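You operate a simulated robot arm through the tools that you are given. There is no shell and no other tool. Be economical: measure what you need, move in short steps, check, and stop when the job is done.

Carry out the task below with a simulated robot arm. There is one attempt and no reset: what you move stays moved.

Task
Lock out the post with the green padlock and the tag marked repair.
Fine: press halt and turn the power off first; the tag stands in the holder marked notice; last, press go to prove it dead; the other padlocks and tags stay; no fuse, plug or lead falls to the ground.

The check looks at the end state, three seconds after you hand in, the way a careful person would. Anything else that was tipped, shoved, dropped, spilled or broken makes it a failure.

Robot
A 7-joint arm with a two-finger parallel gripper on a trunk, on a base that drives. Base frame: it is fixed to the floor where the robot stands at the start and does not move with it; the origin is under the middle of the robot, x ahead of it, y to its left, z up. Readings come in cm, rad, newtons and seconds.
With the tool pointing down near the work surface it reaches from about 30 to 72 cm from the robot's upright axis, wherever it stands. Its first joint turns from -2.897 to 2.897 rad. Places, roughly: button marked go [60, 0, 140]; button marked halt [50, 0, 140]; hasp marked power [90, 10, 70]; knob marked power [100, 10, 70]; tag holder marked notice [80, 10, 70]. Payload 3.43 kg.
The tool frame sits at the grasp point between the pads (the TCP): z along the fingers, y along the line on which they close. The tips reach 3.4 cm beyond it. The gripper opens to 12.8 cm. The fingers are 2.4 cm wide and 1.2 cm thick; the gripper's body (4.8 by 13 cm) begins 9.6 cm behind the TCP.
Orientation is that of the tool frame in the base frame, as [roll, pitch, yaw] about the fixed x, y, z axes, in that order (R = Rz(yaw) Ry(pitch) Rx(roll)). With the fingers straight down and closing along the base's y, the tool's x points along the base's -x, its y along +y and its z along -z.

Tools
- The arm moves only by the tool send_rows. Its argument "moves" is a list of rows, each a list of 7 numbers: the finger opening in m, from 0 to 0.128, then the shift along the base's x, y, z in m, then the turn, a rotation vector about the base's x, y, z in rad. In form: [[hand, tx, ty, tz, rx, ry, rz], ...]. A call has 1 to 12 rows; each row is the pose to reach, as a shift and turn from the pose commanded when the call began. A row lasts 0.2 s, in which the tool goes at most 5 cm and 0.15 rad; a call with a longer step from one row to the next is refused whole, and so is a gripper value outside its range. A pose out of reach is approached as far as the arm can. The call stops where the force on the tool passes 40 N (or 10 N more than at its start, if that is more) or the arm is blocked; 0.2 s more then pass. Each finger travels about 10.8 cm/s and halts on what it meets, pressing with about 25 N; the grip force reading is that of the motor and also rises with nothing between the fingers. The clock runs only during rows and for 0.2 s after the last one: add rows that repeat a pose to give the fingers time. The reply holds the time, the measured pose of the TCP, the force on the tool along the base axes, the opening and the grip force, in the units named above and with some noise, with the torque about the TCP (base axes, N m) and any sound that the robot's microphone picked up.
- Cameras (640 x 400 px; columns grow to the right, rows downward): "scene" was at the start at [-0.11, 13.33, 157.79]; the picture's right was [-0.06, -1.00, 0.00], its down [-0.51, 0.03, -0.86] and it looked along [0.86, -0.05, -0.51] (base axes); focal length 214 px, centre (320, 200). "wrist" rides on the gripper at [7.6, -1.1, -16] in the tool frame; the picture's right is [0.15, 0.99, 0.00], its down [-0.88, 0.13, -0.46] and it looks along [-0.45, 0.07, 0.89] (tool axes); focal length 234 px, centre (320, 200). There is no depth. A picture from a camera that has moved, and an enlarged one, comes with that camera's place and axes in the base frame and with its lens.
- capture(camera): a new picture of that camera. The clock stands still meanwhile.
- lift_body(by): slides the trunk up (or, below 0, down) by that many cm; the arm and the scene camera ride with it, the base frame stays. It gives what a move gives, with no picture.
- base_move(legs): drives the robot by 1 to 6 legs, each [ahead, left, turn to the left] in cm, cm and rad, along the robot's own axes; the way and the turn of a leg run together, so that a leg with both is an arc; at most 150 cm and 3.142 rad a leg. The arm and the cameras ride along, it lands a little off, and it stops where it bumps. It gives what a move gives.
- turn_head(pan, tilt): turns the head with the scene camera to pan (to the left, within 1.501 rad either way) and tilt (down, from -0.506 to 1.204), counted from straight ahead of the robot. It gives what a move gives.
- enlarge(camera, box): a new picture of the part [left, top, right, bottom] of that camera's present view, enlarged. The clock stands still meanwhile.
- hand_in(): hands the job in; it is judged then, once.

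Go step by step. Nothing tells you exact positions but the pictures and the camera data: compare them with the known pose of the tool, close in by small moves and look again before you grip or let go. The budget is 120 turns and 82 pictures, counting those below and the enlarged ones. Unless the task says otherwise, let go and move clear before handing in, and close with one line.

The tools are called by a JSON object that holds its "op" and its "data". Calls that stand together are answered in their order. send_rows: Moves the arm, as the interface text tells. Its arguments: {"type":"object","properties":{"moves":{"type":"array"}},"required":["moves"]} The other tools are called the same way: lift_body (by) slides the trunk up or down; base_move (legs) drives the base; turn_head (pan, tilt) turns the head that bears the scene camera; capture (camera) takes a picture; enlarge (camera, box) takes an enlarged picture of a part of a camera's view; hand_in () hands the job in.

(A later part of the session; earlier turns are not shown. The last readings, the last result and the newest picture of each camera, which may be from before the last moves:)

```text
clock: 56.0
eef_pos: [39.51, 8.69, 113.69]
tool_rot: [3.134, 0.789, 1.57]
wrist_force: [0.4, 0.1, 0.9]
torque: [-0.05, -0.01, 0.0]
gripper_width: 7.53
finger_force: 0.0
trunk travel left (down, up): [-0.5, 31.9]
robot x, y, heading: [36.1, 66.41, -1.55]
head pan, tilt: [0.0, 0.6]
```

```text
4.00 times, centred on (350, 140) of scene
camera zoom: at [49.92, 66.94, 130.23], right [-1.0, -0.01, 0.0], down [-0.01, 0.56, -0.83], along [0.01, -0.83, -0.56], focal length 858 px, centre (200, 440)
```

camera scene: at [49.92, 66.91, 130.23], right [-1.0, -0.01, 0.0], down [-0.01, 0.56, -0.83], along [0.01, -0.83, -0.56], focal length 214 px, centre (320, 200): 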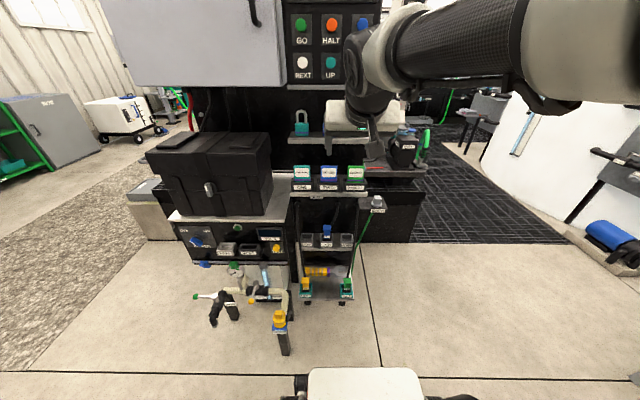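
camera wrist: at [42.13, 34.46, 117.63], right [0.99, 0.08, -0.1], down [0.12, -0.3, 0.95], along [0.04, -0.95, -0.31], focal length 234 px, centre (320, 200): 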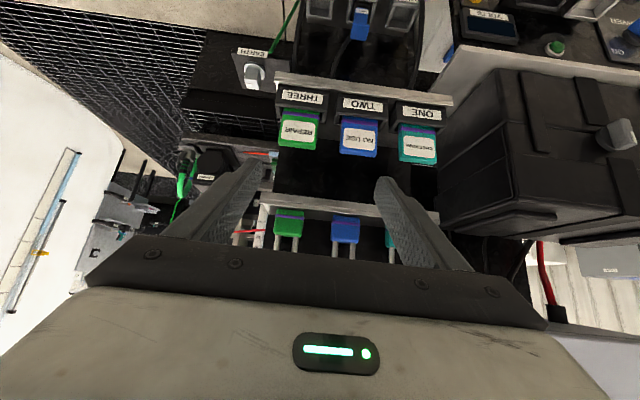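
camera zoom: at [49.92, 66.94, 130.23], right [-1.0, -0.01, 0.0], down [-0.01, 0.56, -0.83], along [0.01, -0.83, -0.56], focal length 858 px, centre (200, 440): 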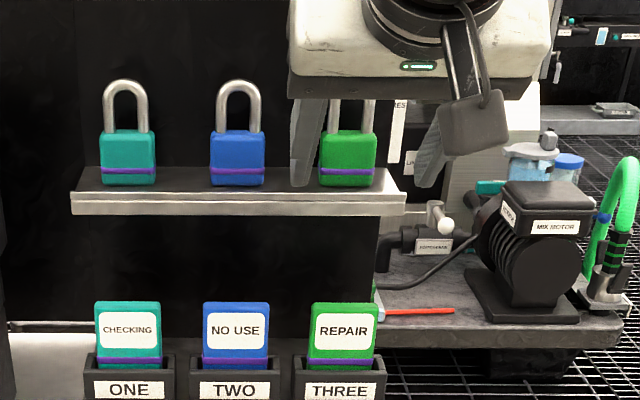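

Aligned. I advance so the tips straddle the upper half of the padlock body.

{"op": "send_rows", "data": {"moves": [[0.075, 0, -0.03, -0.003, 0, 0, 0], [0.075, 0, -0.06, -0.005, 0, 0, 0], [0.075, 0, -0.084, -0.005, 0, 0, 0]]}}

{"op": "enlarge", "data": {"camera": "wrist", "box": [200, 130, 440, 280]}}

{"op": "enlarge", "data": {"camera": "scene", "box": [300, 90, 400, 150]}}

```text
clock: 56.8
eef_pos: [39.46, 0.15, 113.35]
tool_rot: [3.135, 0.788, 1.572]
wrist_force: [0.5, -0.1, 0.3]
torque: [0.03, -0.04, 0.01]
gripper_width: 7.51
finger_force: 0.1
trunk travel left (down, up): [-0.5, 31.9]
robot x, y, heading: [35.77, 66.64, -1.555]
head pan, tilt: [0.0, 0.6]
```

```text
2.67 times, centred on (320, 205) of wrist
camera zoom: at [38.29, 16.91, 119.24], right [0.99, 0.11, -0.1], down [0.13, -0.3, 0.95], along [0.07, -0.95, -0.31], focal length 624 px, centre (320, 187)
```

zoom: 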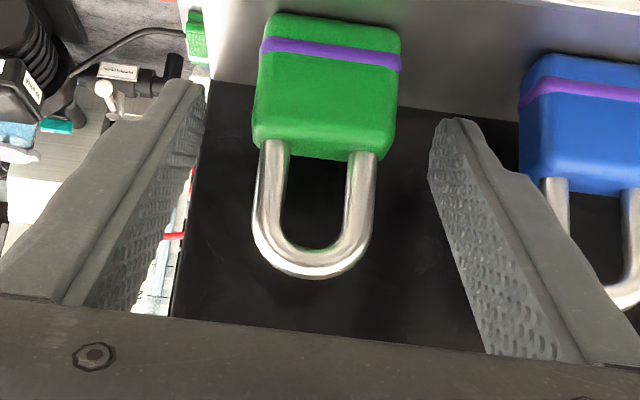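

```text
6.40 times, centred on (350, 120) of scene
camera zoom: at [49.92, 66.92, 130.23], right [-1.0, -0.01, 0.0], down [-0.01, 0.56, -0.83], along [0.01, -0.83, -0.56], focal length 1373 px, centre (128, 712)
```

zoom: 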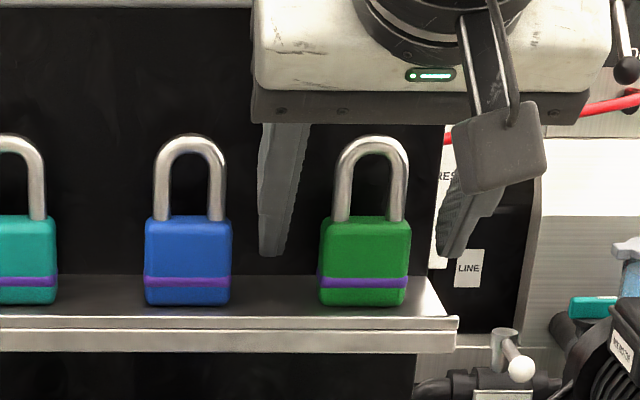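

Tips straddle the body evenly. Close.

{"op": "send_rows", "data": {"moves": [[0.055, 0, 0, 0, 0, 0, 0], [0.04, 0, 0, 0, 0, 0, 0], [0.03, 0, 0, 0, 0, 0, 0], [0.02, 0, 0, 0, 0, 0, 0], [0.02, 0, 0, 0, 0, 0, 0]]}}

{"op": "send_rows", "data": {"moves": [[0.02, 0, 0, 0.01, 0, 0, 0], [0.02, 0, 0, 0.02, 0, 0, 0], [0.02, 0, 0, 0.02, 0, 0, 0]]}}

{"op": "enlarge", "data": {"camera": "scene", "box": [300, 90, 400, 150]}}

```text
clock: 58.0
eef_pos: [39.54, 0.14, 113.35]
tool_rot: [3.135, 0.788, 1.572]
wrist_force: [0.1, -0.1, 0.7]
torque: [-0.03, 0.04, 0.04]
gripper_width: 4.14
finger_force: 25.2
trunk travel left (down, up): [-0.5, 31.9]
robot x, y, heading: [35.82, 66.49, -1.559]
head pan, tilt: [0.0, 0.6]
```

```text
clock: 58.8
eef_pos: [39.45, 0.07, 115.38]
tool_rot: [3.134, 0.787, 1.571]
wrist_force: [0.3, 0.1, -0.3]
torque: [0.01, 0.04, 0.01]
gripper_width: 4.13
finger_force: 25.2
trunk travel left (down, up): [-0.5, 31.9]
robot x, y, heading: [35.84, 66.56, -1.553]
head pan, tilt: [0.0, 0.6]
```

```text
6.40 times, centred on (350, 120) of scene
camera zoom: at [49.92, 66.89, 130.23], right [-1.0, -0.01, 0.0], down [-0.01, 0.56, -0.83], along [0.01, -0.82, -0.56], focal length 1373 px, centre (128, 712)
```

zoom: 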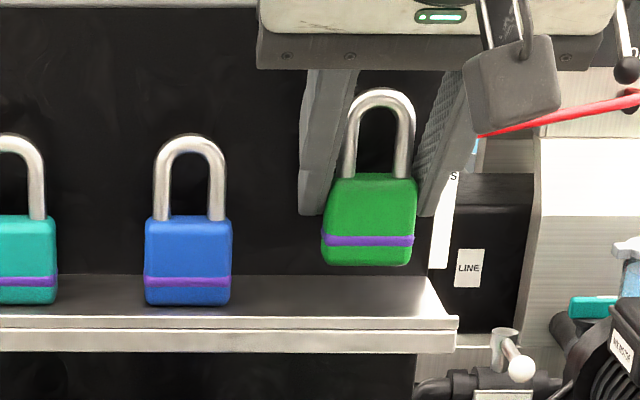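

Padlock is held. Retract and drive back left to the hasp.

{"op": "send_rows", "data": {"moves": [[0.02, 0, 0.03, 0.01, 0, 0, 0], [0.02, 0, 0.07, 0.01, 0, 0, 0], [0.02, 0, 0.11, 0.01, 0, 0, 0], [0.02, 0, 0.15, 0.01, 0, 0, 0], [0.02, 0, 0.18, 0.01, 0, 0, 0]]}}

{"op": "base_move", "data": {"legs": [[-7, 0, 0], [0, 48, 0]]}}

{"op": "capture", "data": {"camera": "wrist"}}

{"op": "capture", "data": {"camera": "scene"}}

```text
clock: 60.0
eef_pos: [39.01, 18.1, 116.36]
tool_rot: [3.135, 0.788, 1.568]
wrist_force: [0.4, -0.1, -0.5]
torque: [0.03, 0.01, 0.0]
gripper_width: 4.13
finger_force: 24.9
trunk travel left (down, up): [-0.5, 31.9]
robot x, y, heading: [35.74, 66.41, -1.553]
head pan, tilt: [0.0, 0.6]
```

```text
clock: 65.8
eef_pos: [87.52, 25.72, 116.26]
tool_rot: [3.134, 0.787, 1.561]
wrist_force: [-0.6, 0.3, -1.9]
torque: [-0.02, 0.0, 0.0]
gripper_width: 4.16
finger_force: 24.8
trunk travel left (down, up): [-0.5, 31.9]
robot x, y, heading: [84.9, 74.14, -1.56]
head pan, tilt: [0.0, 0.6]
```

```text
37 pictures are left
camera wrist: at [86.42, 42.54, 122.18], right [0.99, 0.1, -0.1], down [0.12, -0.3, 0.95], along [0.07, -0.95, -0.31], focal length 234 px, centre (320, 200)
```

wrist: 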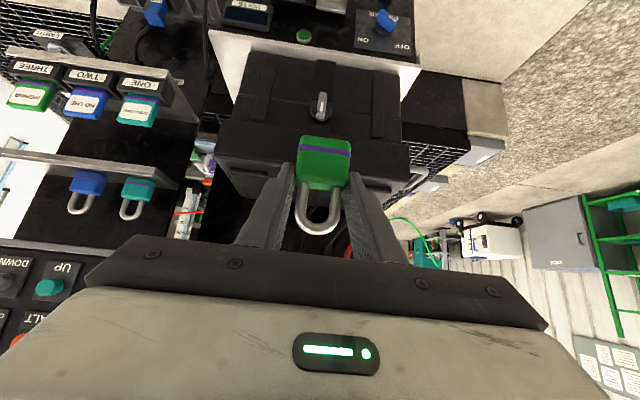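

```text
36 pictures are left
camera scene: at [98.78, 74.48, 130.23], right [-1.0, -0.01, 0.0], down [0.0, 0.56, -0.83], along [0.0, -0.83, -0.56], focal length 214 px, centre (320, 200)
```

scene: 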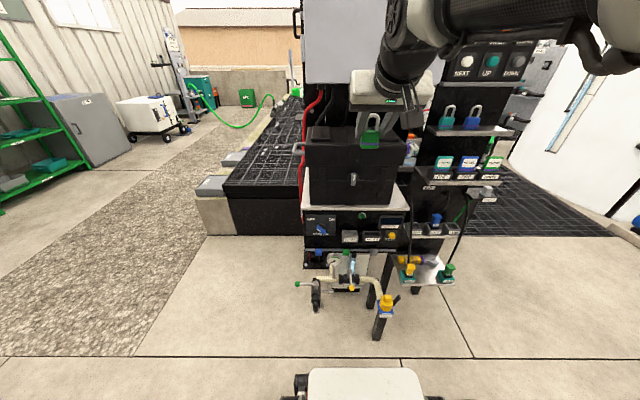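

Padlock held near upright. Descend in front of the hasp.

{"op": "send_rows", "data": {"moves": [[0.02, 0, -0.01, -0.04, 0, 0, 0], [0.02, 0, -0.02, -0.085, 0, 0, 0], [0.02, 0, -0.03, -0.13, 0, 0, 0], [0.02, 0, -0.04, -0.175, 0, 0, 0], [0.02, -0.005, -0.05, -0.22, 0, 0, 0], [0.02, -0.005, -0.06, -0.265, 0, 0, 0], [0.02, -0.006, -0.07, -0.3, 0, 0, 0], [0.02, -0.006, -0.08, -0.34, 0, 0, 0]]}}

{"op": "enlarge", "data": {"camera": "wrist", "box": [200, 60, 440, 260]}}

{"op": "enlarge", "data": {"camera": "scene", "box": [310, 180, 420, 260]}}

```text
clock: 67.6
eef_pos: [87.38, 17.63, 82.53]
tool_rot: [3.134, 0.79, 1.562]
wrist_force: [0.3, -0.6, -0.8]
torque: [-0.01, -0.01, -0.02]
gripper_width: 4.17
finger_force: 25.3
trunk travel left (down, up): [-0.5, 31.9]
robot x, y, heading: [84.81, 74.29, -1.565]
head pan, tilt: [0.0, 0.6]
```

```text
2.00 times, centred on (320, 160) of wrist
camera zoom: at [86.28, 34.42, 88.39], right [0.99, 0.1, -0.1], down [0.12, -0.3, 0.95], along [0.07, -0.95, -0.31], focal length 468 px, centre (320, 280)
```

zoom: 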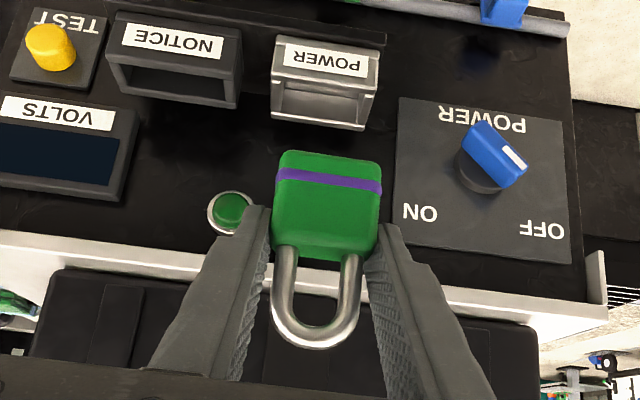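

```text
5.00 times, centred on (365, 220) of scene
camera zoom: at [98.79, 74.52, 130.23], right [-1.0, -0.01, 0.0], down [0.0, 0.56, -0.83], along [0.0, -0.83, -0.56], focal length 1072 px, centre (95, 100)
```

zoom: 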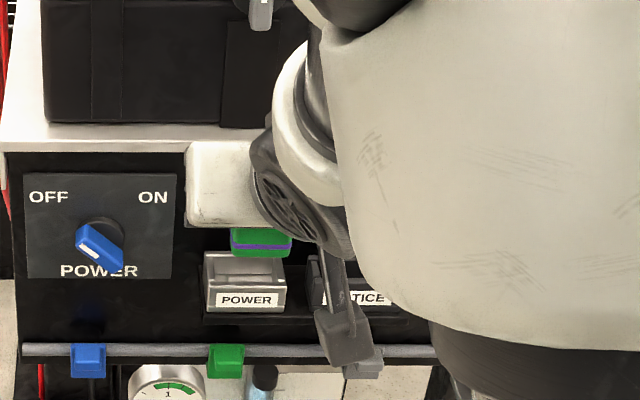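

{"op": "send_rows", "data": {"moves": [[0.02, -0.005, -0.03, -0.02, 0, 0, 0], [0.02, -0.005, -0.06, -0.04, 0, 0, 0], [0.02, -0.005, -0.074, -0.06, 0, 0, 0], [0.02, -0.005, -0.074, -0.06, 0, 0, 0]]}}

{"op": "enlarge", "data": {"camera": "wrist", "box": [240, 80, 400, 220]}}

{"op": "enlarge", "data": {"camera": "scene", "box": [330, 215, 390, 255]}}

```text
clock: 68.6
eef_pos: [86.6, 10.5, 76.55]
tool_rot: [3.135, 0.788, 1.562]
wrist_force: [0.3, -0.5, -1.1]
torque: [0.02, -0.02, 0.02]
gripper_width: 4.13
finger_force: 24.7
trunk travel left (down, up): [-0.5, 31.9]
robot x, y, heading: [85.09, 74.36, -1.57]
head pan, tilt: [0.0, 0.6]
```

```text
2.86 times, centred on (320, 150) of wrist
camera zoom: at [85.47, 27.17, 82.47], right [0.99, 0.1, -0.1], down [0.12, -0.3, 0.95], along [0.07, -0.95, -0.31], focal length 669 px, centre (320, 343)
```

zoom: 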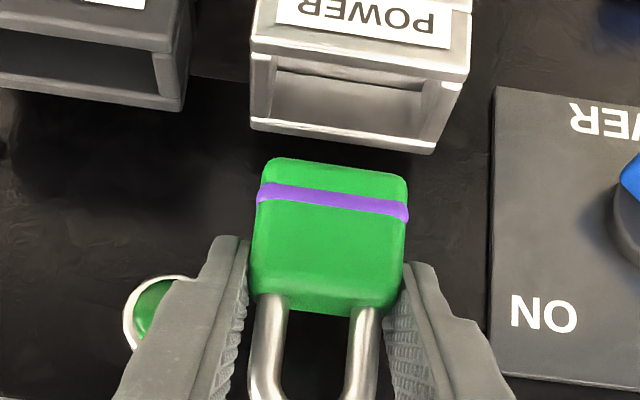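

```text
10.00 times, centred on (360, 235) of scene
camera zoom: at [98.78, 74.48, 130.23], right [-1.0, -0.01, 0.0], down [0.0, 0.57, -0.83], along [0.0, -0.82, -0.57], focal length 2145 px, centre (-80, -150)
```

zoom: 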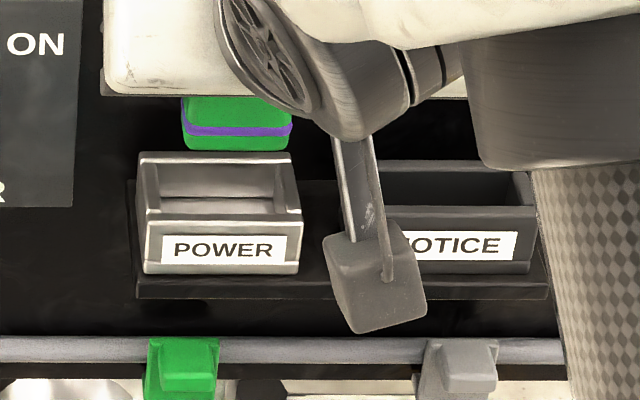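

Nearly above; it needs about +0.35 in x and −0.45 in y. Adjust, come down close to the rim and check.

{"op": "send_rows", "data": {"moves": [[0.02, 0.0035, -0.0045, -0.01, 0, 0, 0], [0.02, 0.0035, -0.0045, -0.022, 0, 0, 0], [0.02, 0.0035, -0.0045, -0.028, 0, 0, 0], [0.02, 0.0035, -0.0045, -0.028, 0, 0, 0]]}}

{"op": "enlarge", "data": {"camera": "wrist", "box": [240, 80, 400, 220]}}

{"op": "enlarge", "data": {"camera": "scene", "box": [330, 215, 390, 255]}}

```text
clock: 69.6
eef_pos: [86.76, 9.91, 73.66]
tool_rot: [3.133, 0.786, 1.564]
wrist_force: [0.4, -0.8, -1.0]
torque: [0.01, 0.0, -0.05]
gripper_width: 4.12
finger_force: 25.0
trunk travel left (down, up): [-0.5, 31.9]
robot x, y, heading: [84.68, 74.3, -1.566]
head pan, tilt: [0.0, 0.6]
```

```text
2.86 times, centred on (320, 150) of wrist
camera zoom: at [85.69, 26.76, 79.58], right [0.99, 0.1, -0.1], down [0.12, -0.3, 0.95], along [0.07, -0.95, -0.31], focal length 669 px, centre (320, 343)
```

zoom: 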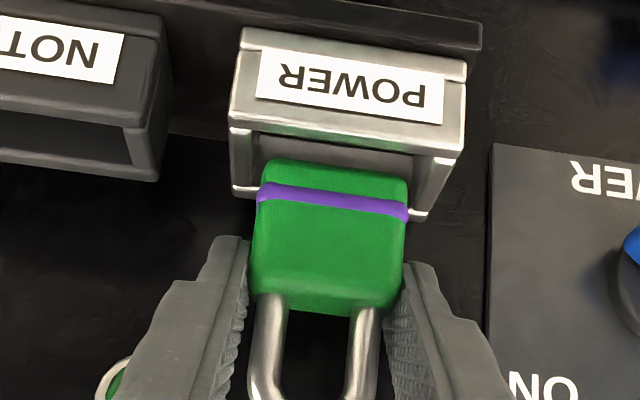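

```text
10.00 times, centred on (360, 235) of scene
camera zoom: at [98.78, 74.48, 130.23], right [-1.0, -0.01, 0.0], down [0.0, 0.56, -0.83], along [0.0, -0.83, -0.56], focal length 2145 px, centre (-80, -150)
```

zoom: 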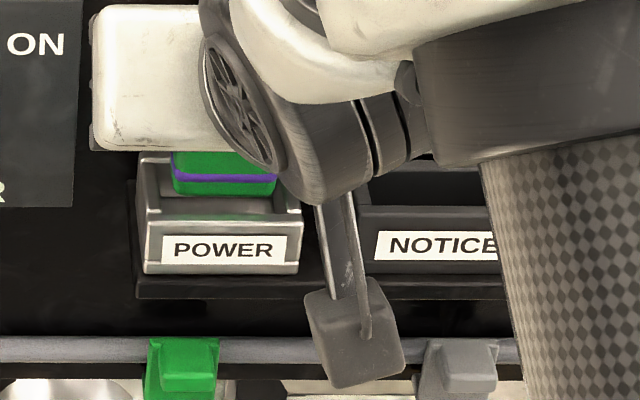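

Close: another +0.2 x and −0.35 y, then lower gently into the tray.

{"op": "send_rows", "data": {"moves": [[0.02, 0.002, -0.0035, 0, 0, 0, 0], [0.02, 0.002, -0.0035, -0.005, 0, 0, 0], [0.02, 0.002, -0.0035, -0.01, 0, 0, 0], [0.02, 0.002, -0.0035, -0.014, 0, 0, 0], [0.02, 0.002, -0.0035, -0.014, 0, 0, 0]]}}

{"op": "enlarge", "data": {"camera": "wrist", "box": [240, 80, 400, 220]}}

{"op": "enlarge", "data": {"camera": "scene", "box": [330, 215, 390, 255]}}

```text
clock: 70.8
eef_pos: [86.94, 9.7, 72.07]
tool_rot: [3.134, 0.787, 1.562]
wrist_force: [-0.7, 2.3, 0.9]
torque: [0.02, -0.05, 0.04]
gripper_width: 4.15
finger_force: 24.7
trunk travel left (down, up): [-0.5, 31.9]
robot x, y, heading: [84.46, 74.25, -1.568]
head pan, tilt: [0.0, 0.6]
```

```text
2.86 times, centred on (320, 150) of wrist
camera zoom: at [85.9, 26.49, 77.94], right [0.99, 0.1, -0.1], down [0.12, -0.3, 0.95], along [0.06, -0.95, -0.31], focal length 669 px, centre (320, 343)
```

zoom: 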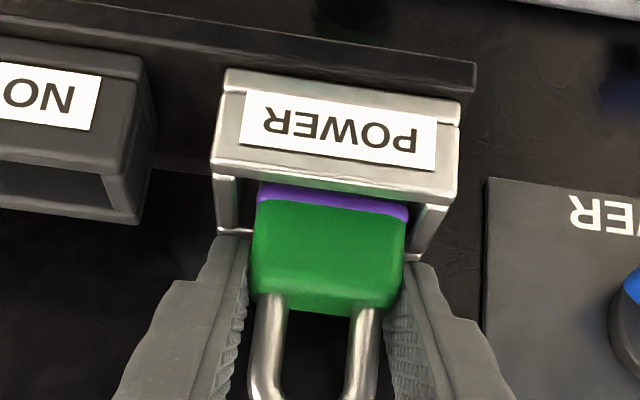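

```text
10.00 times, centred on (360, 235) of scene
camera zoom: at [98.78, 74.5, 130.23], right [-1.0, -0.01, 0.0], down [0.0, 0.56, -0.83], along [0.0, -0.83, -0.56], focal length 2145 px, centre (-80, -150)
```

zoom: 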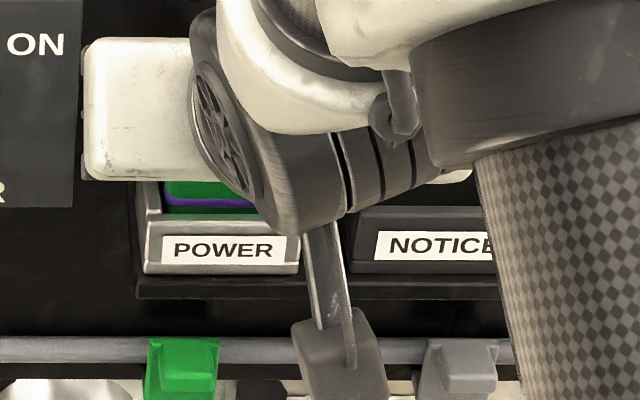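

The body is inside the tray opening. Lower about 1 cm more, then release.

{"op": "send_rows", "data": {"moves": [[0.02, 0, 0.001, -0.004, 0, 0, 0], [0.02, 0, 0.001, -0.008, 0, 0, 0], [0.02, 0, 0.001, -0.011, 0, 0, 0], [0.02, 0, 0.001, -0.011, 0, 0, 0]]}}

{"op": "enlarge", "data": {"camera": "wrist", "box": [240, 80, 400, 220]}}

```text
clock: 71.4
eef_pos: [87.05, 9.57, 71.98]
tool_rot: [3.132, 0.801, 1.559]
wrist_force: [-0.2, 21.6, 23.3]
torque: [0.53, -0.51, 0.2]
gripper_width: 4.14
finger_force: 25.0
trunk travel left (down, up): [-0.5, 31.9]
robot x, y, heading: [84.8, 73.93, -1.568]
head pan, tilt: [0.0, 0.6]
stopped in row 3: the force on the tool passed its limit at 44 N (the readings are from after the stop); the commanded pose is now the measured one
```

```text
2.86 times, centred on (320, 150) of wrist
camera zoom: at [85.89, 26.58, 77.69], right [0.99, 0.1, -0.1], down [0.12, -0.29, 0.95], along [0.06, -0.95, -0.3], focal length 669 px, centre (320, 343)
```

zoom: 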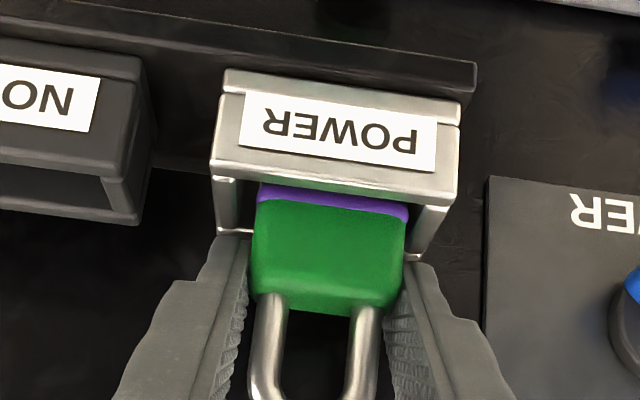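

Contact came early, with a +y component – probably finger corners touching the panel behind. I relieve it: slightly up and toward me, then down again.

{"op": "send_rows", "data": {"moves": [[0.02, 0, 0.001, 0.003, 0, 0, 0], [0.02, 0, 0.004, 0.003, 0, 0, 0], [0.02, 0, 0.004, 0.0, 0, 0, 0], [0.02, 0, 0.004, -0.003, 0, 0, 0], [0.02, 0, 0.004, -0.005, 0, 0, 0]]}}

{"op": "enlarge", "data": {"camera": "wrist", "box": [240, 80, 400, 220]}}

```text
clock: 72.7
eef_pos: [87.01, 9.74, 72.01]
tool_rot: [3.128, 0.814, 1.555]
wrist_force: [-0.5, 15.5, 20.9]
torque: [0.35, -0.43, 0.03]
gripper_width: 4.14
finger_force: 25.5
trunk travel left (down, up): [-0.5, 31.9]
robot x, y, heading: [84.98, 74.22, -1.568]
head pan, tilt: [0.0, 0.6]
stopped in row 5: the force on the tool passed its limit at 44 N (the readings are from after the stop); the commanded pose is now the measured one
```

```text
2.86 times, centred on (320, 150) of wrist
camera zoom: at [85.88, 26.68, 77.46], right [0.99, 0.1, -0.1], down [0.12, -0.27, 0.95], along [0.07, -0.96, -0.28], focal length 669 px, centre (320, 343)
```

zoom: 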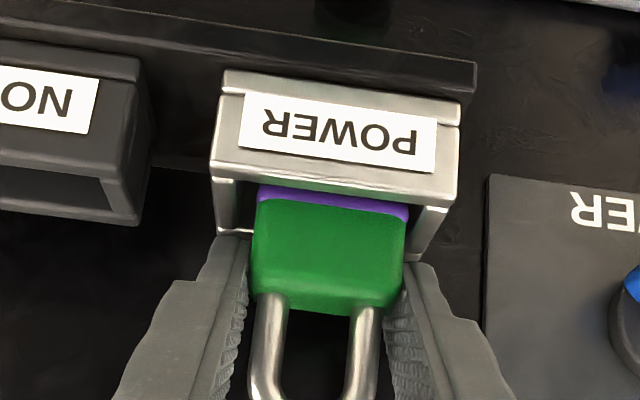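

It no longer descends; the body is already within the opening. I relax the force and open the fingers slightly, then look.

{"op": "send_rows", "data": {"moves": [[0.02, 0, 0, 0.003, 0, 0, 0], [0.043, 0, 0, 0.003, 0, 0, 0], [0.046, 0, 0, 0.003, 0, 0, 0], [0.05, 0, 0, 0.003, 0, 0, 0], [0.05, 0, 0, 0.003, 0, 0, 0]]}}

{"op": "enlarge", "data": {"camera": "wrist", "box": [240, 80, 400, 220]}}

```text
clock: 73.9
eef_pos: [87.08, 9.75, 72.07]
tool_rot: [3.127, 0.808, 1.559]
wrist_force: [-0.8, -2.9, 3.3]
torque: [-0.18, -0.09, 0.03]
gripper_width: 4.65
finger_force: 0.1
trunk travel left (down, up): [-0.5, 31.9]
robot x, y, heading: [84.82, 74.37, -1.563]
head pan, tilt: [0.0, 0.6]
```

```text
2.86 times, centred on (320, 150) of wrist
camera zoom: at [85.94, 26.56, 77.55], right [0.99, 0.1, -0.1], down [0.12, -0.28, 0.95], along [0.07, -0.96, -0.29], focal length 669 px, centre (320, 343)
```

zoom: 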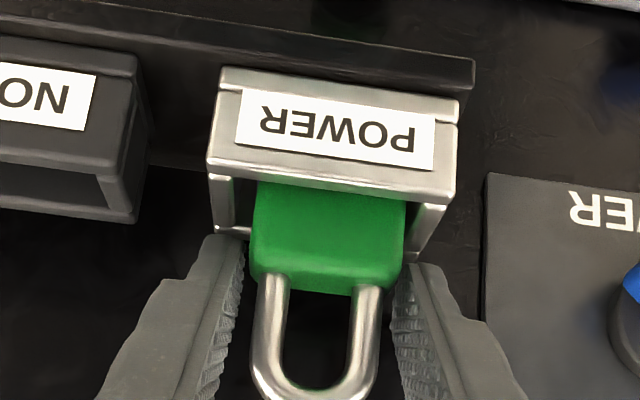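

The padlock dropped fully into the hasp. Lift the fingers a little, open, and retract along the tool axis.

{"op": "send_rows", "data": {"moves": [[0.05, 0, 0.004, 0.006, 0, 0, 0], [0.055, 0, 0.01, 0.012, 0, 0, 0], [0.06, 0, 0.03, 0.025, 0, 0, 0], [0.065, 0, 0.06, 0.05, 0, 0, 0], [0.065, 0, 0.09, 0.09, 0, 0, 0], [0.065, 0, 0.12, 0.13, 0, 0, 0], [0.065, 0, 0.14, 0.17, 0, 0, 0]]}}

{"op": "enlarge", "data": {"camera": "wrist", "box": [200, 30, 440, 180]}}

{"op": "enlarge", "data": {"camera": "scene", "box": [310, 195, 420, 265]}}

```text
clock: 75.5
eef_pos: [87.06, 23.72, 88.79]
tool_rot: [3.126, 0.805, 1.556]
wrist_force: [-0.3, 0.0, -0.3]
torque: [0.03, -0.03, 0.03]
gripper_width: 6.52
finger_force: 0.0
trunk travel left (down, up): [-0.5, 31.9]
robot x, y, heading: [85.33, 74.37, -1.567]
head pan, tilt: [0.0, 0.6]
```

```text
2.67 times, centred on (320, 105) of wrist
camera zoom: at [85.88, 40.56, 94.43], right [0.99, 0.1, -0.1], down [0.12, -0.28, 0.95], along [0.07, -0.95, -0.29], focal length 624 px, centre (320, 453)
```

zoom: 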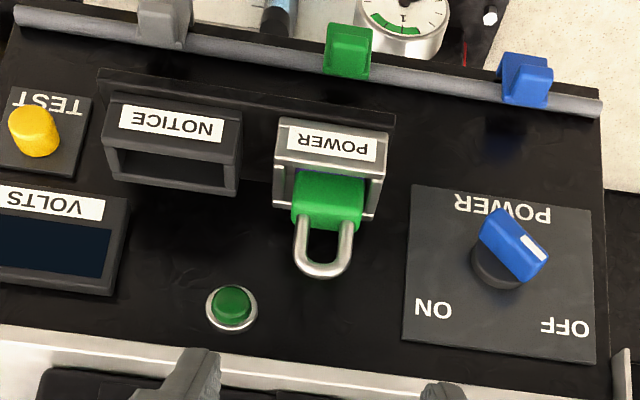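

```text
5.71 times, centred on (365, 230) of scene
camera zoom: at [98.79, 74.49, 130.22], right [-1.0, -0.01, 0.0], down [0.0, 0.57, -0.82], along [0.0, -0.82, -0.57], focal length 1226 px, centre (63, 29)
```

zoom: 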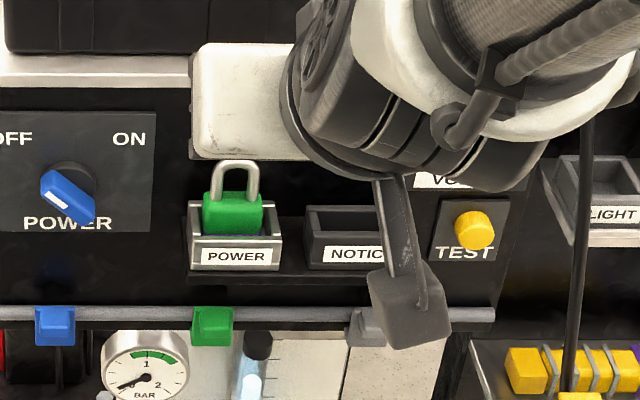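

Padlock seated. Now to the repair tag: raise and drive right.

{"op": "send_rows", "data": {"moves": [[0.08, 0, 0.01, 0.04, 0, 0, 0], [0.085, 0, 0.02, 0.08, 0, 0, 0], [0.085, 0, 0.02, 0.12, 0, 0, 0], [0.085, 0, 0.02, 0.16, 0, 0, 0]]}}

{"op": "base_move", "data": {"legs": [[0, -46, 0], [3, 0, 0]]}}

{"op": "enlarge", "data": {"camera": "wrist", "box": [200, 50, 440, 230]}}

{"op": "enlarge", "data": {"camera": "scene", "box": [270, 110, 410, 200]}}

```text
clock: 76.5
eef_pos: [87.16, 25.68, 104.71]
tool_rot: [3.129, 0.808, 1.56]
wrist_force: [-0.6, 0.0, 0.2]
torque: [0.0, 0.03, -0.01]
gripper_width: 8.53
finger_force: 0.1
out of reach, approached as far as the arm can: row 1
trunk travel left (down, up): [-0.5, 31.9]
robot x, y, heading: [84.77, 74.4, -1.57]
head pan, tilt: [0.0, 0.6]
```

```text
clock: 81.8
eef_pos: [41.63, 22.48, 104.65]
tool_rot: [3.129, 0.809, 1.556]
wrist_force: [0.8, 0.4, -0.2]
torque: [0.01, -0.02, -0.01]
gripper_width: 8.52
finger_force: 0.0
trunk travel left (down, up): [-0.5, 31.9]
robot x, y, heading: [39.49, 71.39, -1.566]
head pan, tilt: [0.0, 0.6]
```

```text
2.22 times, centred on (320, 140) of wrist
camera zoom: at [40.6, 39.36, 110.33], right [0.99, 0.1, -0.1], down [0.12, -0.28, 0.95], along [0.06, -0.96, -0.29], focal length 520 px, centre (320, 333)
```

zoom: 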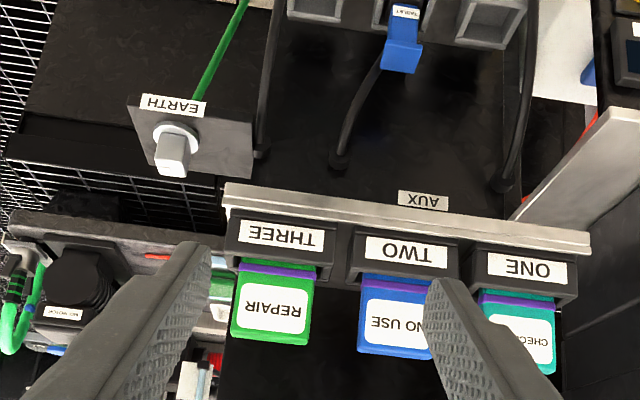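

```text
4.44 times, centred on (340, 155) of scene
camera zoom: at [53.47, 71.31, 130.23], right [-1.0, 0.0, 0.0], down [0.0, 0.56, -0.83], along [0.0, -0.83, -0.56], focal length 953 px, centre (231, 400)
```

zoom: 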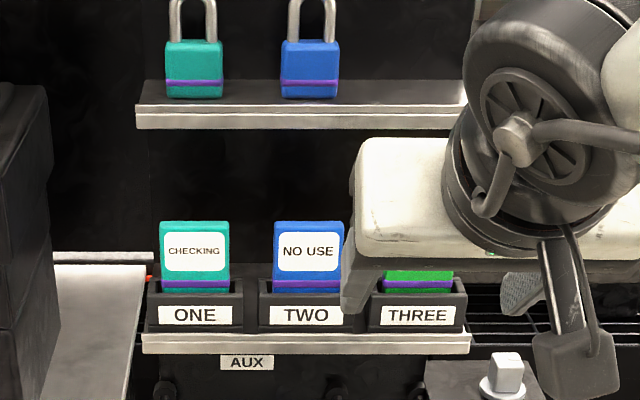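

Repair tag ≈ (39.4, 4.5, 98.7), top near 101. Move in front with 7 cm opening and check.

{"op": "send_rows", "data": {"moves": [[0.075, -0.01, -0.02, -0.01, 0, 0, 0], [0.07, -0.022, -0.04, -0.02, 0, 0, 0], [0.07, -0.022, -0.08, -0.032, 0, 0, 0], [0.07, -0.022, -0.11, -0.032, 0, 0, 0]]}}

{"op": "enlarge", "data": {"camera": "wrist", "box": [200, 80, 440, 240]}}

{"op": "enlarge", "data": {"camera": "scene", "box": [320, 140, 410, 200]}}

```text
clock: 82.8
eef_pos: [39.04, 11.67, 101.79]
tool_rot: [3.129, 0.808, 1.554]
wrist_force: [0.1, 0.5, 0.9]
torque: [0.0, 0.02, 0.02]
gripper_width: 7.01
finger_force: 0.2
trunk travel left (down, up): [-0.5, 31.9]
robot x, y, heading: [39.69, 71.18, -1.568]
head pan, tilt: [0.0, 0.6]
```

```text
2.50 times, centred on (320, 160) of wrist
camera zoom: at [38.01, 28.58, 107.35], right [0.99, 0.09, -0.1], down [0.12, -0.28, 0.95], along [0.06, -0.96, -0.29], focal length 585 px, centre (320, 300)
```

zoom: 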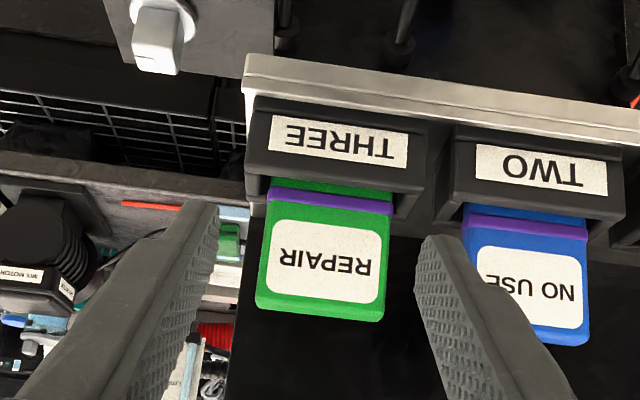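

```text
6.67 times, centred on (365, 170) of scene
camera zoom: at [53.49, 71.33, 130.23], right [-1.0, 0.0, 0.0], down [0.0, 0.56, -0.83], along [0.0, -0.83, -0.56], focal length 1430 px, centre (20, 400)
```

zoom: 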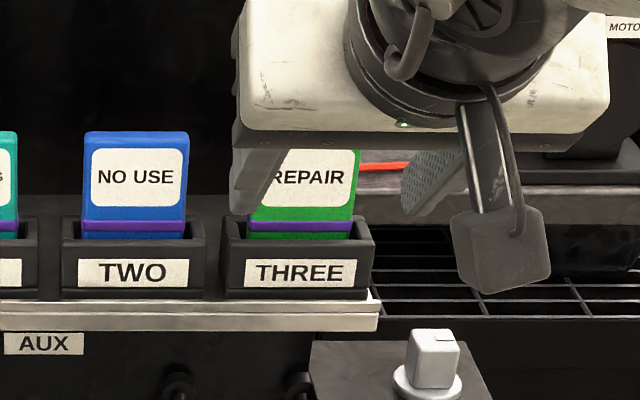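

Tag centre ≈ (39.5, 3.8), top z ≈ 100.5. Advance to straddle it.

{"op": "send_rows", "data": {"moves": [[0.07, 0.004, -0.02, -0.008, 0, 0, 0], [0.07, 0.004, -0.045, -0.008, 0, 0, 0], [0.07, 0.004, -0.064, -0.008, 0, 0, 0], [0.07, 0.004, -0.064, -0.008, 0, 0, 0]]}}

{"op": "enlarge", "data": {"camera": "wrist", "box": [200, 80, 440, 240]}}

```text
clock: 83.8
eef_pos: [39.88, 5.0, 100.77]
tool_rot: [3.129, 0.807, 1.556]
wrist_force: [-0.1, -0.8, -0.6]
torque: [0.04, -0.02, 0.02]
gripper_width: 7.03
finger_force: 0.0
trunk travel left (down, up): [-0.5, 31.9]
robot x, y, heading: [39.49, 71.35, -1.567]
head pan, tilt: [0.0, 0.6]
```

```text
2.50 times, centred on (320, 160) of wrist
camera zoom: at [38.85, 21.92, 106.41], right [0.99, 0.1, -0.1], down [0.12, -0.28, 0.95], along [0.06, -0.96, -0.29], focal length 585 px, centre (320, 300)
```

zoom: 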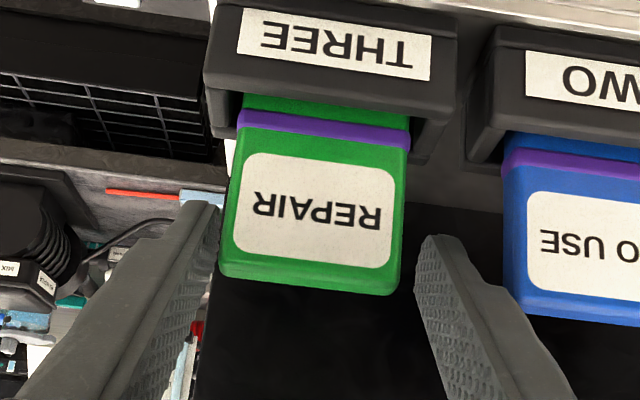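

Centred. Close and lift.

{"op": "send_rows", "data": {"moves": [[0.055, 0, 0, 0, 0, 0, 0], [0.045, 0, 0, 0, 0, 0, 0], [0.035, 0, 0, 0, 0, 0, 0], [0.035, 0, 0, 0, 0, 0, 0], [0.035, 0, 0, 0.01, 0, 0, 0], [0.035, 0, 0, 0.025, 0, 0, 0], [0.035, 0, 0, 0.04, 0, 0, 0], [0.035, 0, 0, 0.05, 0, 0, 0]]}}

{"op": "enlarge", "data": {"camera": "wrist", "box": [200, 80, 440, 240]}}

{"op": "enlarge", "data": {"camera": "scene", "box": [290, 120, 410, 200]}}

```text
clock: 85.6
eef_pos: [39.79, 5.12, 105.84]
tool_rot: [3.13, 0.807, 1.555]
wrist_force: [0.6, -0.2, -0.3]
torque: [0.01, -0.06, -0.01]
gripper_width: 5.16
finger_force: 24.8
trunk travel left (down, up): [-0.5, 31.9]
robot x, y, heading: [39.67, 71.38, -1.57]
head pan, tilt: [0.0, 0.6]
```

```text
2.50 times, centred on (320, 160) of wrist
camera zoom: at [38.71, 22.02, 111.44], right [0.99, 0.1, -0.1], down [0.12, -0.28, 0.95], along [0.06, -0.96, -0.29], focal length 585 px, centre (320, 300)
```

zoom: 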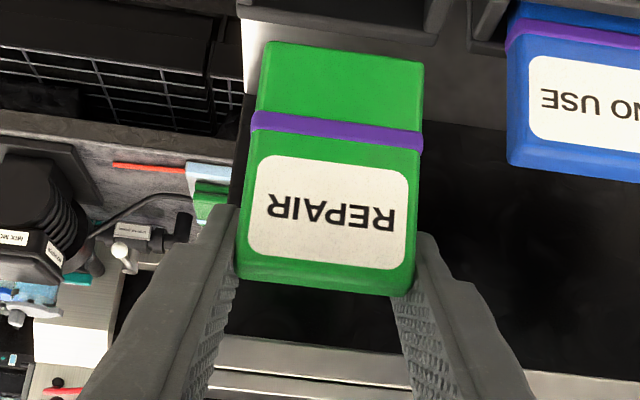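

```text
5.00 times, centred on (350, 160) of scene
camera zoom: at [53.47, 71.29, 130.23], right [-1.0, 0.0, 0.0], down [0.0, 0.56, -0.83], along [0.0, -0.83, -0.56], focal length 1072 px, centre (170, 400)
```

zoom: 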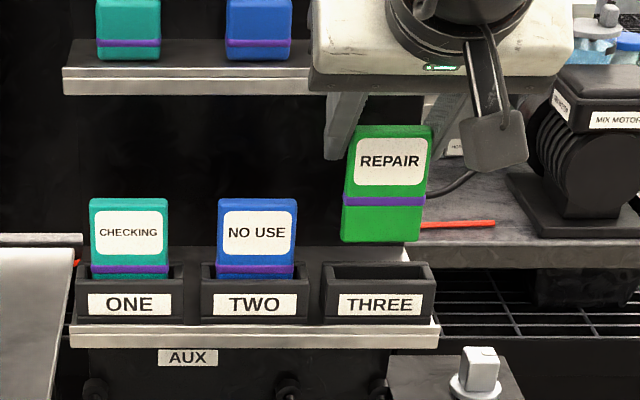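

Tag is held, but the tips reach ~2.5 cm past it, which would hit the VOLTS housing at the notice holder. I set it back, re-grip with less depth and lift again.

{"op": "send_rows", "data": {"moves": [[0.035, 0, 0, -0.015, 0, 0, 0], [0.035, 0, 0, -0.03, 0, 0, 0], [0.035, 0, 0, -0.042, 0, 0, 0], [0.035, 0, 0, -0.047, 0, 0, 0], [0.055, 0, 0, -0.047, 0, 0, 0], [0.065, 0, 0, -0.047, 0, 0, 0], [0.065, 0, 0.007, -0.043, 0, 0, 0], [0.065, 0, 0.014, -0.042, 0, 0, 0], [0.065, 0, 0.014, -0.042, 0, 0, 0]]}}

{"op": "enlarge", "data": {"camera": "wrist", "box": [200, 80, 440, 240]}}

```text
clock: 87.6
eef_pos: [39.95, 6.36, 101.57]
tool_rot: [3.129, 0.806, 1.554]
wrist_force: [-0.3, -0.1, -1.1]
torque: [0.01, 0.01, -0.01]
gripper_width: 6.5
finger_force: 0.1
trunk travel left (down, up): [-0.5, 31.9]
robot x, y, heading: [39.71, 71.38, -1.565]
head pan, tilt: [0.0, 0.6]
```

```text
2.50 times, centred on (320, 160) of wrist
camera zoom: at [38.79, 23.22, 107.16], right [0.99, 0.1, -0.1], down [0.12, -0.28, 0.95], along [0.06, -0.96, -0.29], focal length 585 px, centre (320, 300)
```

zoom: 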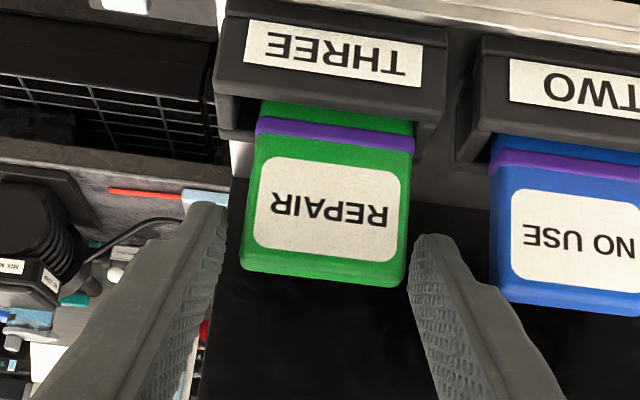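

Tag front is nearer (y≈5.6), so I back off another 0.9 cm, then grip and lift.

{"op": "send_rows", "data": {"moves": [[0.065, -0.001, 0.009, 0.001, 0, 0, 0], [0.055, -0.001, 0.009, 0.001, 0, 0, 0], [0.045, -0.001, 0.009, 0.001, 0, 0, 0], [0.035, -0.001, 0.009, 0.001, 0, 0, 0], [0.035, -0.001, 0.009, 0.001, 0, 0, 0], [0.035, -0.001, 0.009, 0.012, 0, 0, 0], [0.035, -0.001, 0.009, 0.03, 0, 0, 0], [0.035, -0.001, 0.009, 0.05, 0, 0, 0]]}}

{"op": "enlarge", "data": {"camera": "wrist", "box": [200, 80, 440, 240]}}

{"op": "enlarge", "data": {"camera": "scene", "box": [290, 120, 410, 200]}}

```text
clock: 89.4
eef_pos: [39.69, 7.27, 106.59]
tool_rot: [3.13, 0.805, 1.556]
wrist_force: [-0.3, 0.5, -0.3]
torque: [0.02, -0.03, -0.03]
gripper_width: 5.1
finger_force: 25.5
trunk travel left (down, up): [-0.5, 31.9]
robot x, y, heading: [39.8, 71.42, -1.565]
head pan, tilt: [0.0, 0.6]
```

```text
2.50 times, centred on (320, 160) of wrist
camera zoom: at [38.63, 24.07, 112.17], right [0.99, 0.1, -0.1], down [0.12, -0.28, 0.95], along [0.06, -0.96, -0.29], focal length 585 px, centre (320, 300)
```

zoom: 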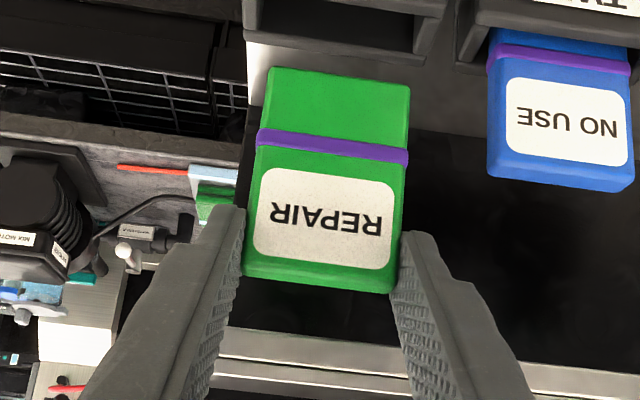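

```text
5.00 times, centred on (350, 160) of scene
camera zoom: at [53.47, 71.29, 130.23], right [-1.0, 0.0, 0.0], down [0.0, 0.56, -0.83], along [0.0, -0.83, -0.56], focal length 1072 px, centre (170, 400)
```

zoom: 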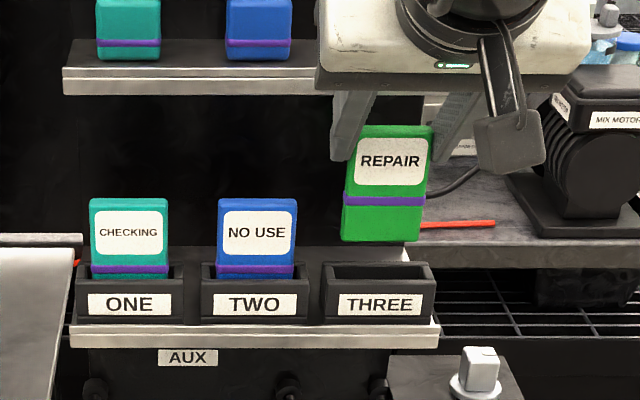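

Held with shallow fingers. Retract, back off and drive left to the notice holder.

{"op": "send_rows", "data": {"moves": [[0.035, 0, 0.03, 0, 0, 0, 0], [0.035, 0, 0.07, 0, 0, 0.03, 0], [0.035, 0, 0.11, 0, 0, 0.06, 0], [0.035, 0, 0.15, 0.0, 0, 0.06, 0]]}}

{"op": "base_move", "data": {"legs": [[-3, 0, 0], [0, 38, 0]]}}

{"op": "send_rows", "data": {"moves": [[0.035, 0, -0.005, -0.04, 0, 0, 0], [0.035, 0, -0.01, -0.08, 0, 0, 0], [0.035, 0, -0.02, -0.12, 0, 0, 0], [0.035, 0, -0.03, -0.16, 0, 0, 0], [0.035, 0, -0.04, -0.2, 0, 0, 0]]}}

{"op": "enlarge", "data": {"camera": "wrist", "box": [200, 60, 440, 240]}}

{"op": "enlarge", "data": {"camera": "scene", "box": [310, 190, 440, 270]}}

```text
clock: 90.4
eef_pos: [39.84, 22.75, 106.5]
tool_rot: [-3.07, 0.806, 1.619]
wrist_force: [-0.3, -0.9, -1.0]
torque: [0.02, -0.01, 0.03]
gripper_width: 5.11
finger_force: 24.8
trunk travel left (down, up): [-0.5, 31.9]
robot x, y, heading: [39.39, 71.14, -1.569]
head pan, tilt: [0.0, 0.6]
```

```text
clock: 95.1
eef_pos: [78.68, 25.83, 106.71]
tool_rot: [-3.068, 0.806, 1.623]
wrist_force: [-0.5, 0.2, 0.5]
torque: [0.02, -0.02, 0.01]
gripper_width: 5.09
finger_force: 24.8
trunk travel left (down, up): [-0.5, 31.9]
robot x, y, heading: [78.25, 74.07, -1.562]
head pan, tilt: [0.0, 0.6]
```

```text
clock: 96.3
eef_pos: [78.99, 21.63, 87.05]
tool_rot: [-3.068, 0.806, 1.62]
wrist_force: [0.4, 0.4, -1.2]
torque: [0.0, 0.1, -0.09]
gripper_width: 5.11
finger_force: 24.9
trunk travel left (down, up): [-0.5, 31.9]
robot x, y, heading: [78.23, 74.66, -1.56]
head pan, tilt: [0.0, 0.6]
```

```text
2.22 times, centred on (320, 150) of wrist
camera zoom: at [78.15, 38.55, 92.6], right [0.98, 0.1, -0.16], down [0.18, -0.28, 0.94], along [0.05, -0.95, -0.29], focal length 520 px, centre (320, 311)
```

zoom: 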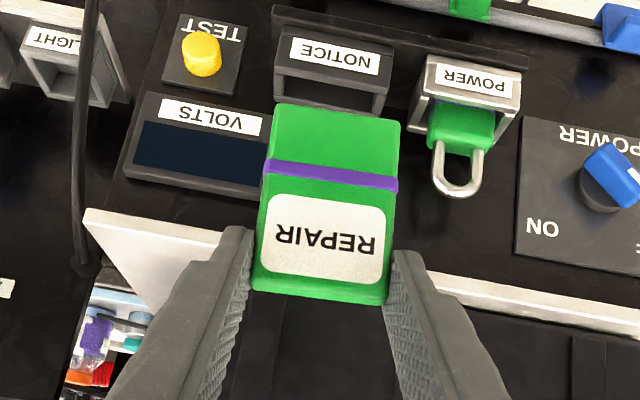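

```text
4.92 times, centred on (375, 230) of scene
camera zoom: at [92.39, 74.49, 130.19], right [-1.0, -0.01, 0.0], down [-0.01, 0.57, -0.82], along [0.0, -0.82, -0.57], focal length 1056 px, centre (49, 52)
```

zoom: 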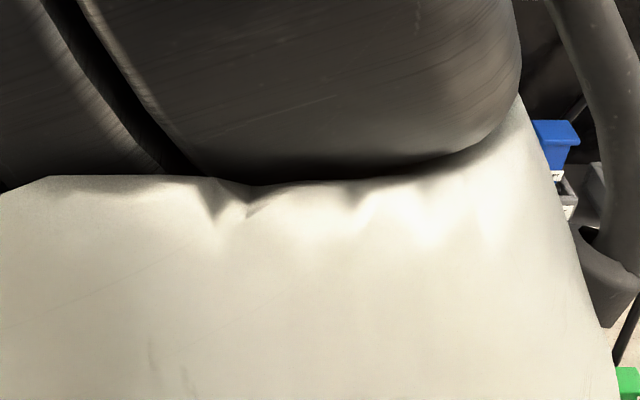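

{"op": "send_rows", "data": {"moves": [[0.035, -0.002, -0.03, -0.02, 0, 0, 0], [0.035, -0.003, -0.06, -0.045, 0, 0, 0], [0.035, -0.003, -0.095, -0.08, 0, 0, 0], [0.035, -0.003, -0.095, -0.08, 0, 0, 0]]}}

{"op": "turn_head", "data": {"pan": -0.25, "tilt": 0.75}}

{"op": "enlarge", "data": {"camera": "wrist", "box": [220, 60, 420, 220]}}

{"op": "capture", "data": {"camera": "scene"}}

```text
clock: 97.3
eef_pos: [78.51, 12.43, 78.61]
tool_rot: [-3.07, 0.806, 1.62]
wrist_force: [0.4, 0.2, -1.6]
torque: [0.01, -0.03, -0.02]
gripper_width: 5.1
finger_force: 26.1
trunk travel left (down, up): [-0.5, 31.9]
robot x, y, heading: [78.51, 74.6, -1.562]
head pan, tilt: [0.0, 0.6]
```

```text
clock: 98.1
eef_pos: [78.39, 12.34, 78.65]
tool_rot: [-3.069, 0.805, 1.62]
wrist_force: [0.5, 0.1, -0.5]
torque: [0.01, 0.0, 0.01]
gripper_width: 5.07
finger_force: 25.6
trunk travel left (down, up): [-0.5, 31.9]
robot x, y, heading: [78.16, 74.47, -1.567]
head pan, tilt: [-0.25, 0.75]
```

```text
2.50 times, centred on (320, 140) of wrist
camera zoom: at [77.62, 29.3, 84.25], right [0.98, 0.1, -0.16], down [0.18, -0.28, 0.94], along [0.05, -0.95, -0.29], focal length 585 px, centre (320, 350)
```

zoom: 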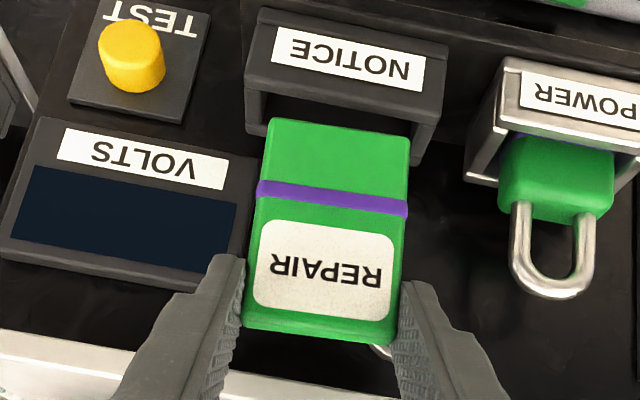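

```text
9 pictures are left
camera scene: at [90.13, 75.35, 128.94], right [-0.97, 0.24, 0.0], down [0.16, 0.66, -0.73], along [-0.18, -0.71, -0.68], focal length 214 px, centre (320, 200)
```

scene: 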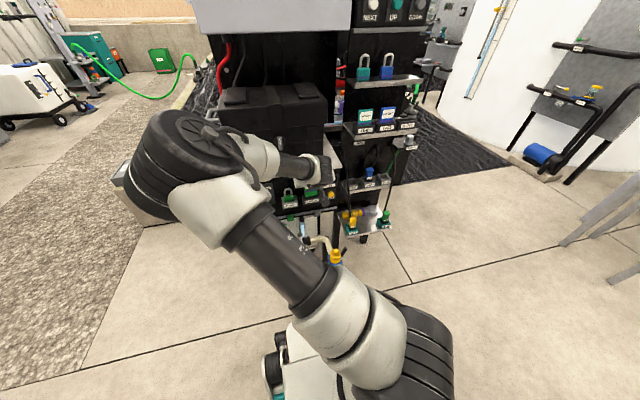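

Tag is centred in x with the notice tray. I shift +0.45 x and −2.3 y above the opening, lower near the rim and check once.

{"op": "send_rows", "data": {"moves": [[0.035, 0.0045, -0.012, 0, 0, 0, 0], [0.035, 0.0045, -0.023, 0, 0, 0, 0], [0.035, 0.0045, -0.023, -0.01, 0, 0, 0], [0.035, 0.0045, -0.023, -0.02, 0, 0, 0], [0.035, 0.0045, -0.023, -0.02, 0, 0, 0]]}}

{"op": "enlarge", "data": {"camera": "wrist", "box": [220, 60, 420, 220]}}

```text
clock: 99.3
eef_pos: [78.92, 10.06, 76.81]
tool_rot: [-3.069, 0.813, 1.62]
wrist_force: [1.6, -3.8, 16.4]
torque: [-0.57, -0.5, -0.07]
gripper_width: 5.09
finger_force: 24.7
trunk travel left (down, up): [-0.5, 31.9]
robot x, y, heading: [78.3, 74.82, -1.563]
head pan, tilt: [-0.25, 0.75]
```

```text
2.50 times, centred on (320, 140) of wrist
camera zoom: at [78.07, 26.95, 82.31], right [0.98, 0.1, -0.15], down [0.18, -0.28, 0.95], along [0.05, -0.96, -0.29], focal length 585 px, centre (320, 350)
```

zoom: 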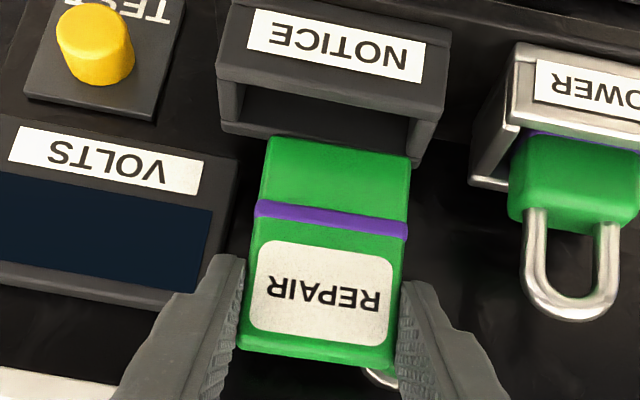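

The tag bottom is resting on the tray's back wall – too far back. Raise, bring it 1.6 cm toward me, and lower slightly into the opening.

{"op": "send_rows", "data": {"moves": [[0.035, 0, 0, 0.006, 0, 0, 0], [0.035, -0.002, 0.008, 0.009, 0, 0, 0], [0.035, -0.003, 0.016, 0.009, 0, 0, 0], [0.035, -0.003, 0.016, 0.003, 0, 0, 0], [0.035, -0.003, 0.016, 0.0, 0, 0, 0]]}}

{"op": "enlarge", "data": {"camera": "wrist", "box": [220, 60, 420, 220]}}

```text
clock: 100.5
eef_pos: [78.46, 11.73, 76.67]
tool_rot: [-3.069, 0.808, 1.62]
wrist_force: [0.3, -0.7, -1.1]
torque: [-0.04, -0.01, 0.01]
gripper_width: 5.09
finger_force: 25.4
trunk travel left (down, up): [-0.5, 31.9]
robot x, y, heading: [78.31, 74.4, -1.563]
head pan, tilt: [-0.25, 0.75]
```

```text
2.50 times, centred on (320, 140) of wrist
camera zoom: at [77.61, 28.57, 82.27], right [0.98, 0.1, -0.16], down [0.18, -0.28, 0.94], along [0.05, -0.95, -0.29], focal length 585 px, centre (320, 350)
```

zoom: 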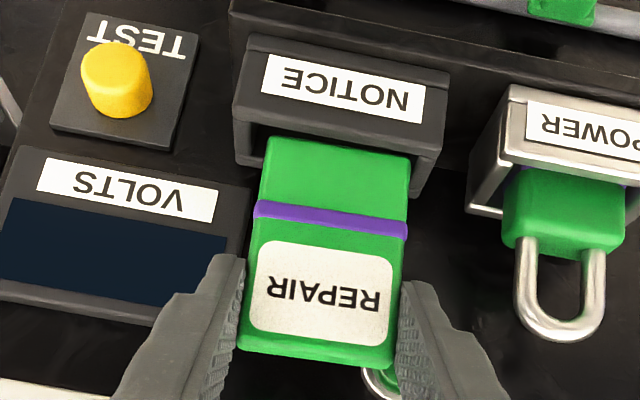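

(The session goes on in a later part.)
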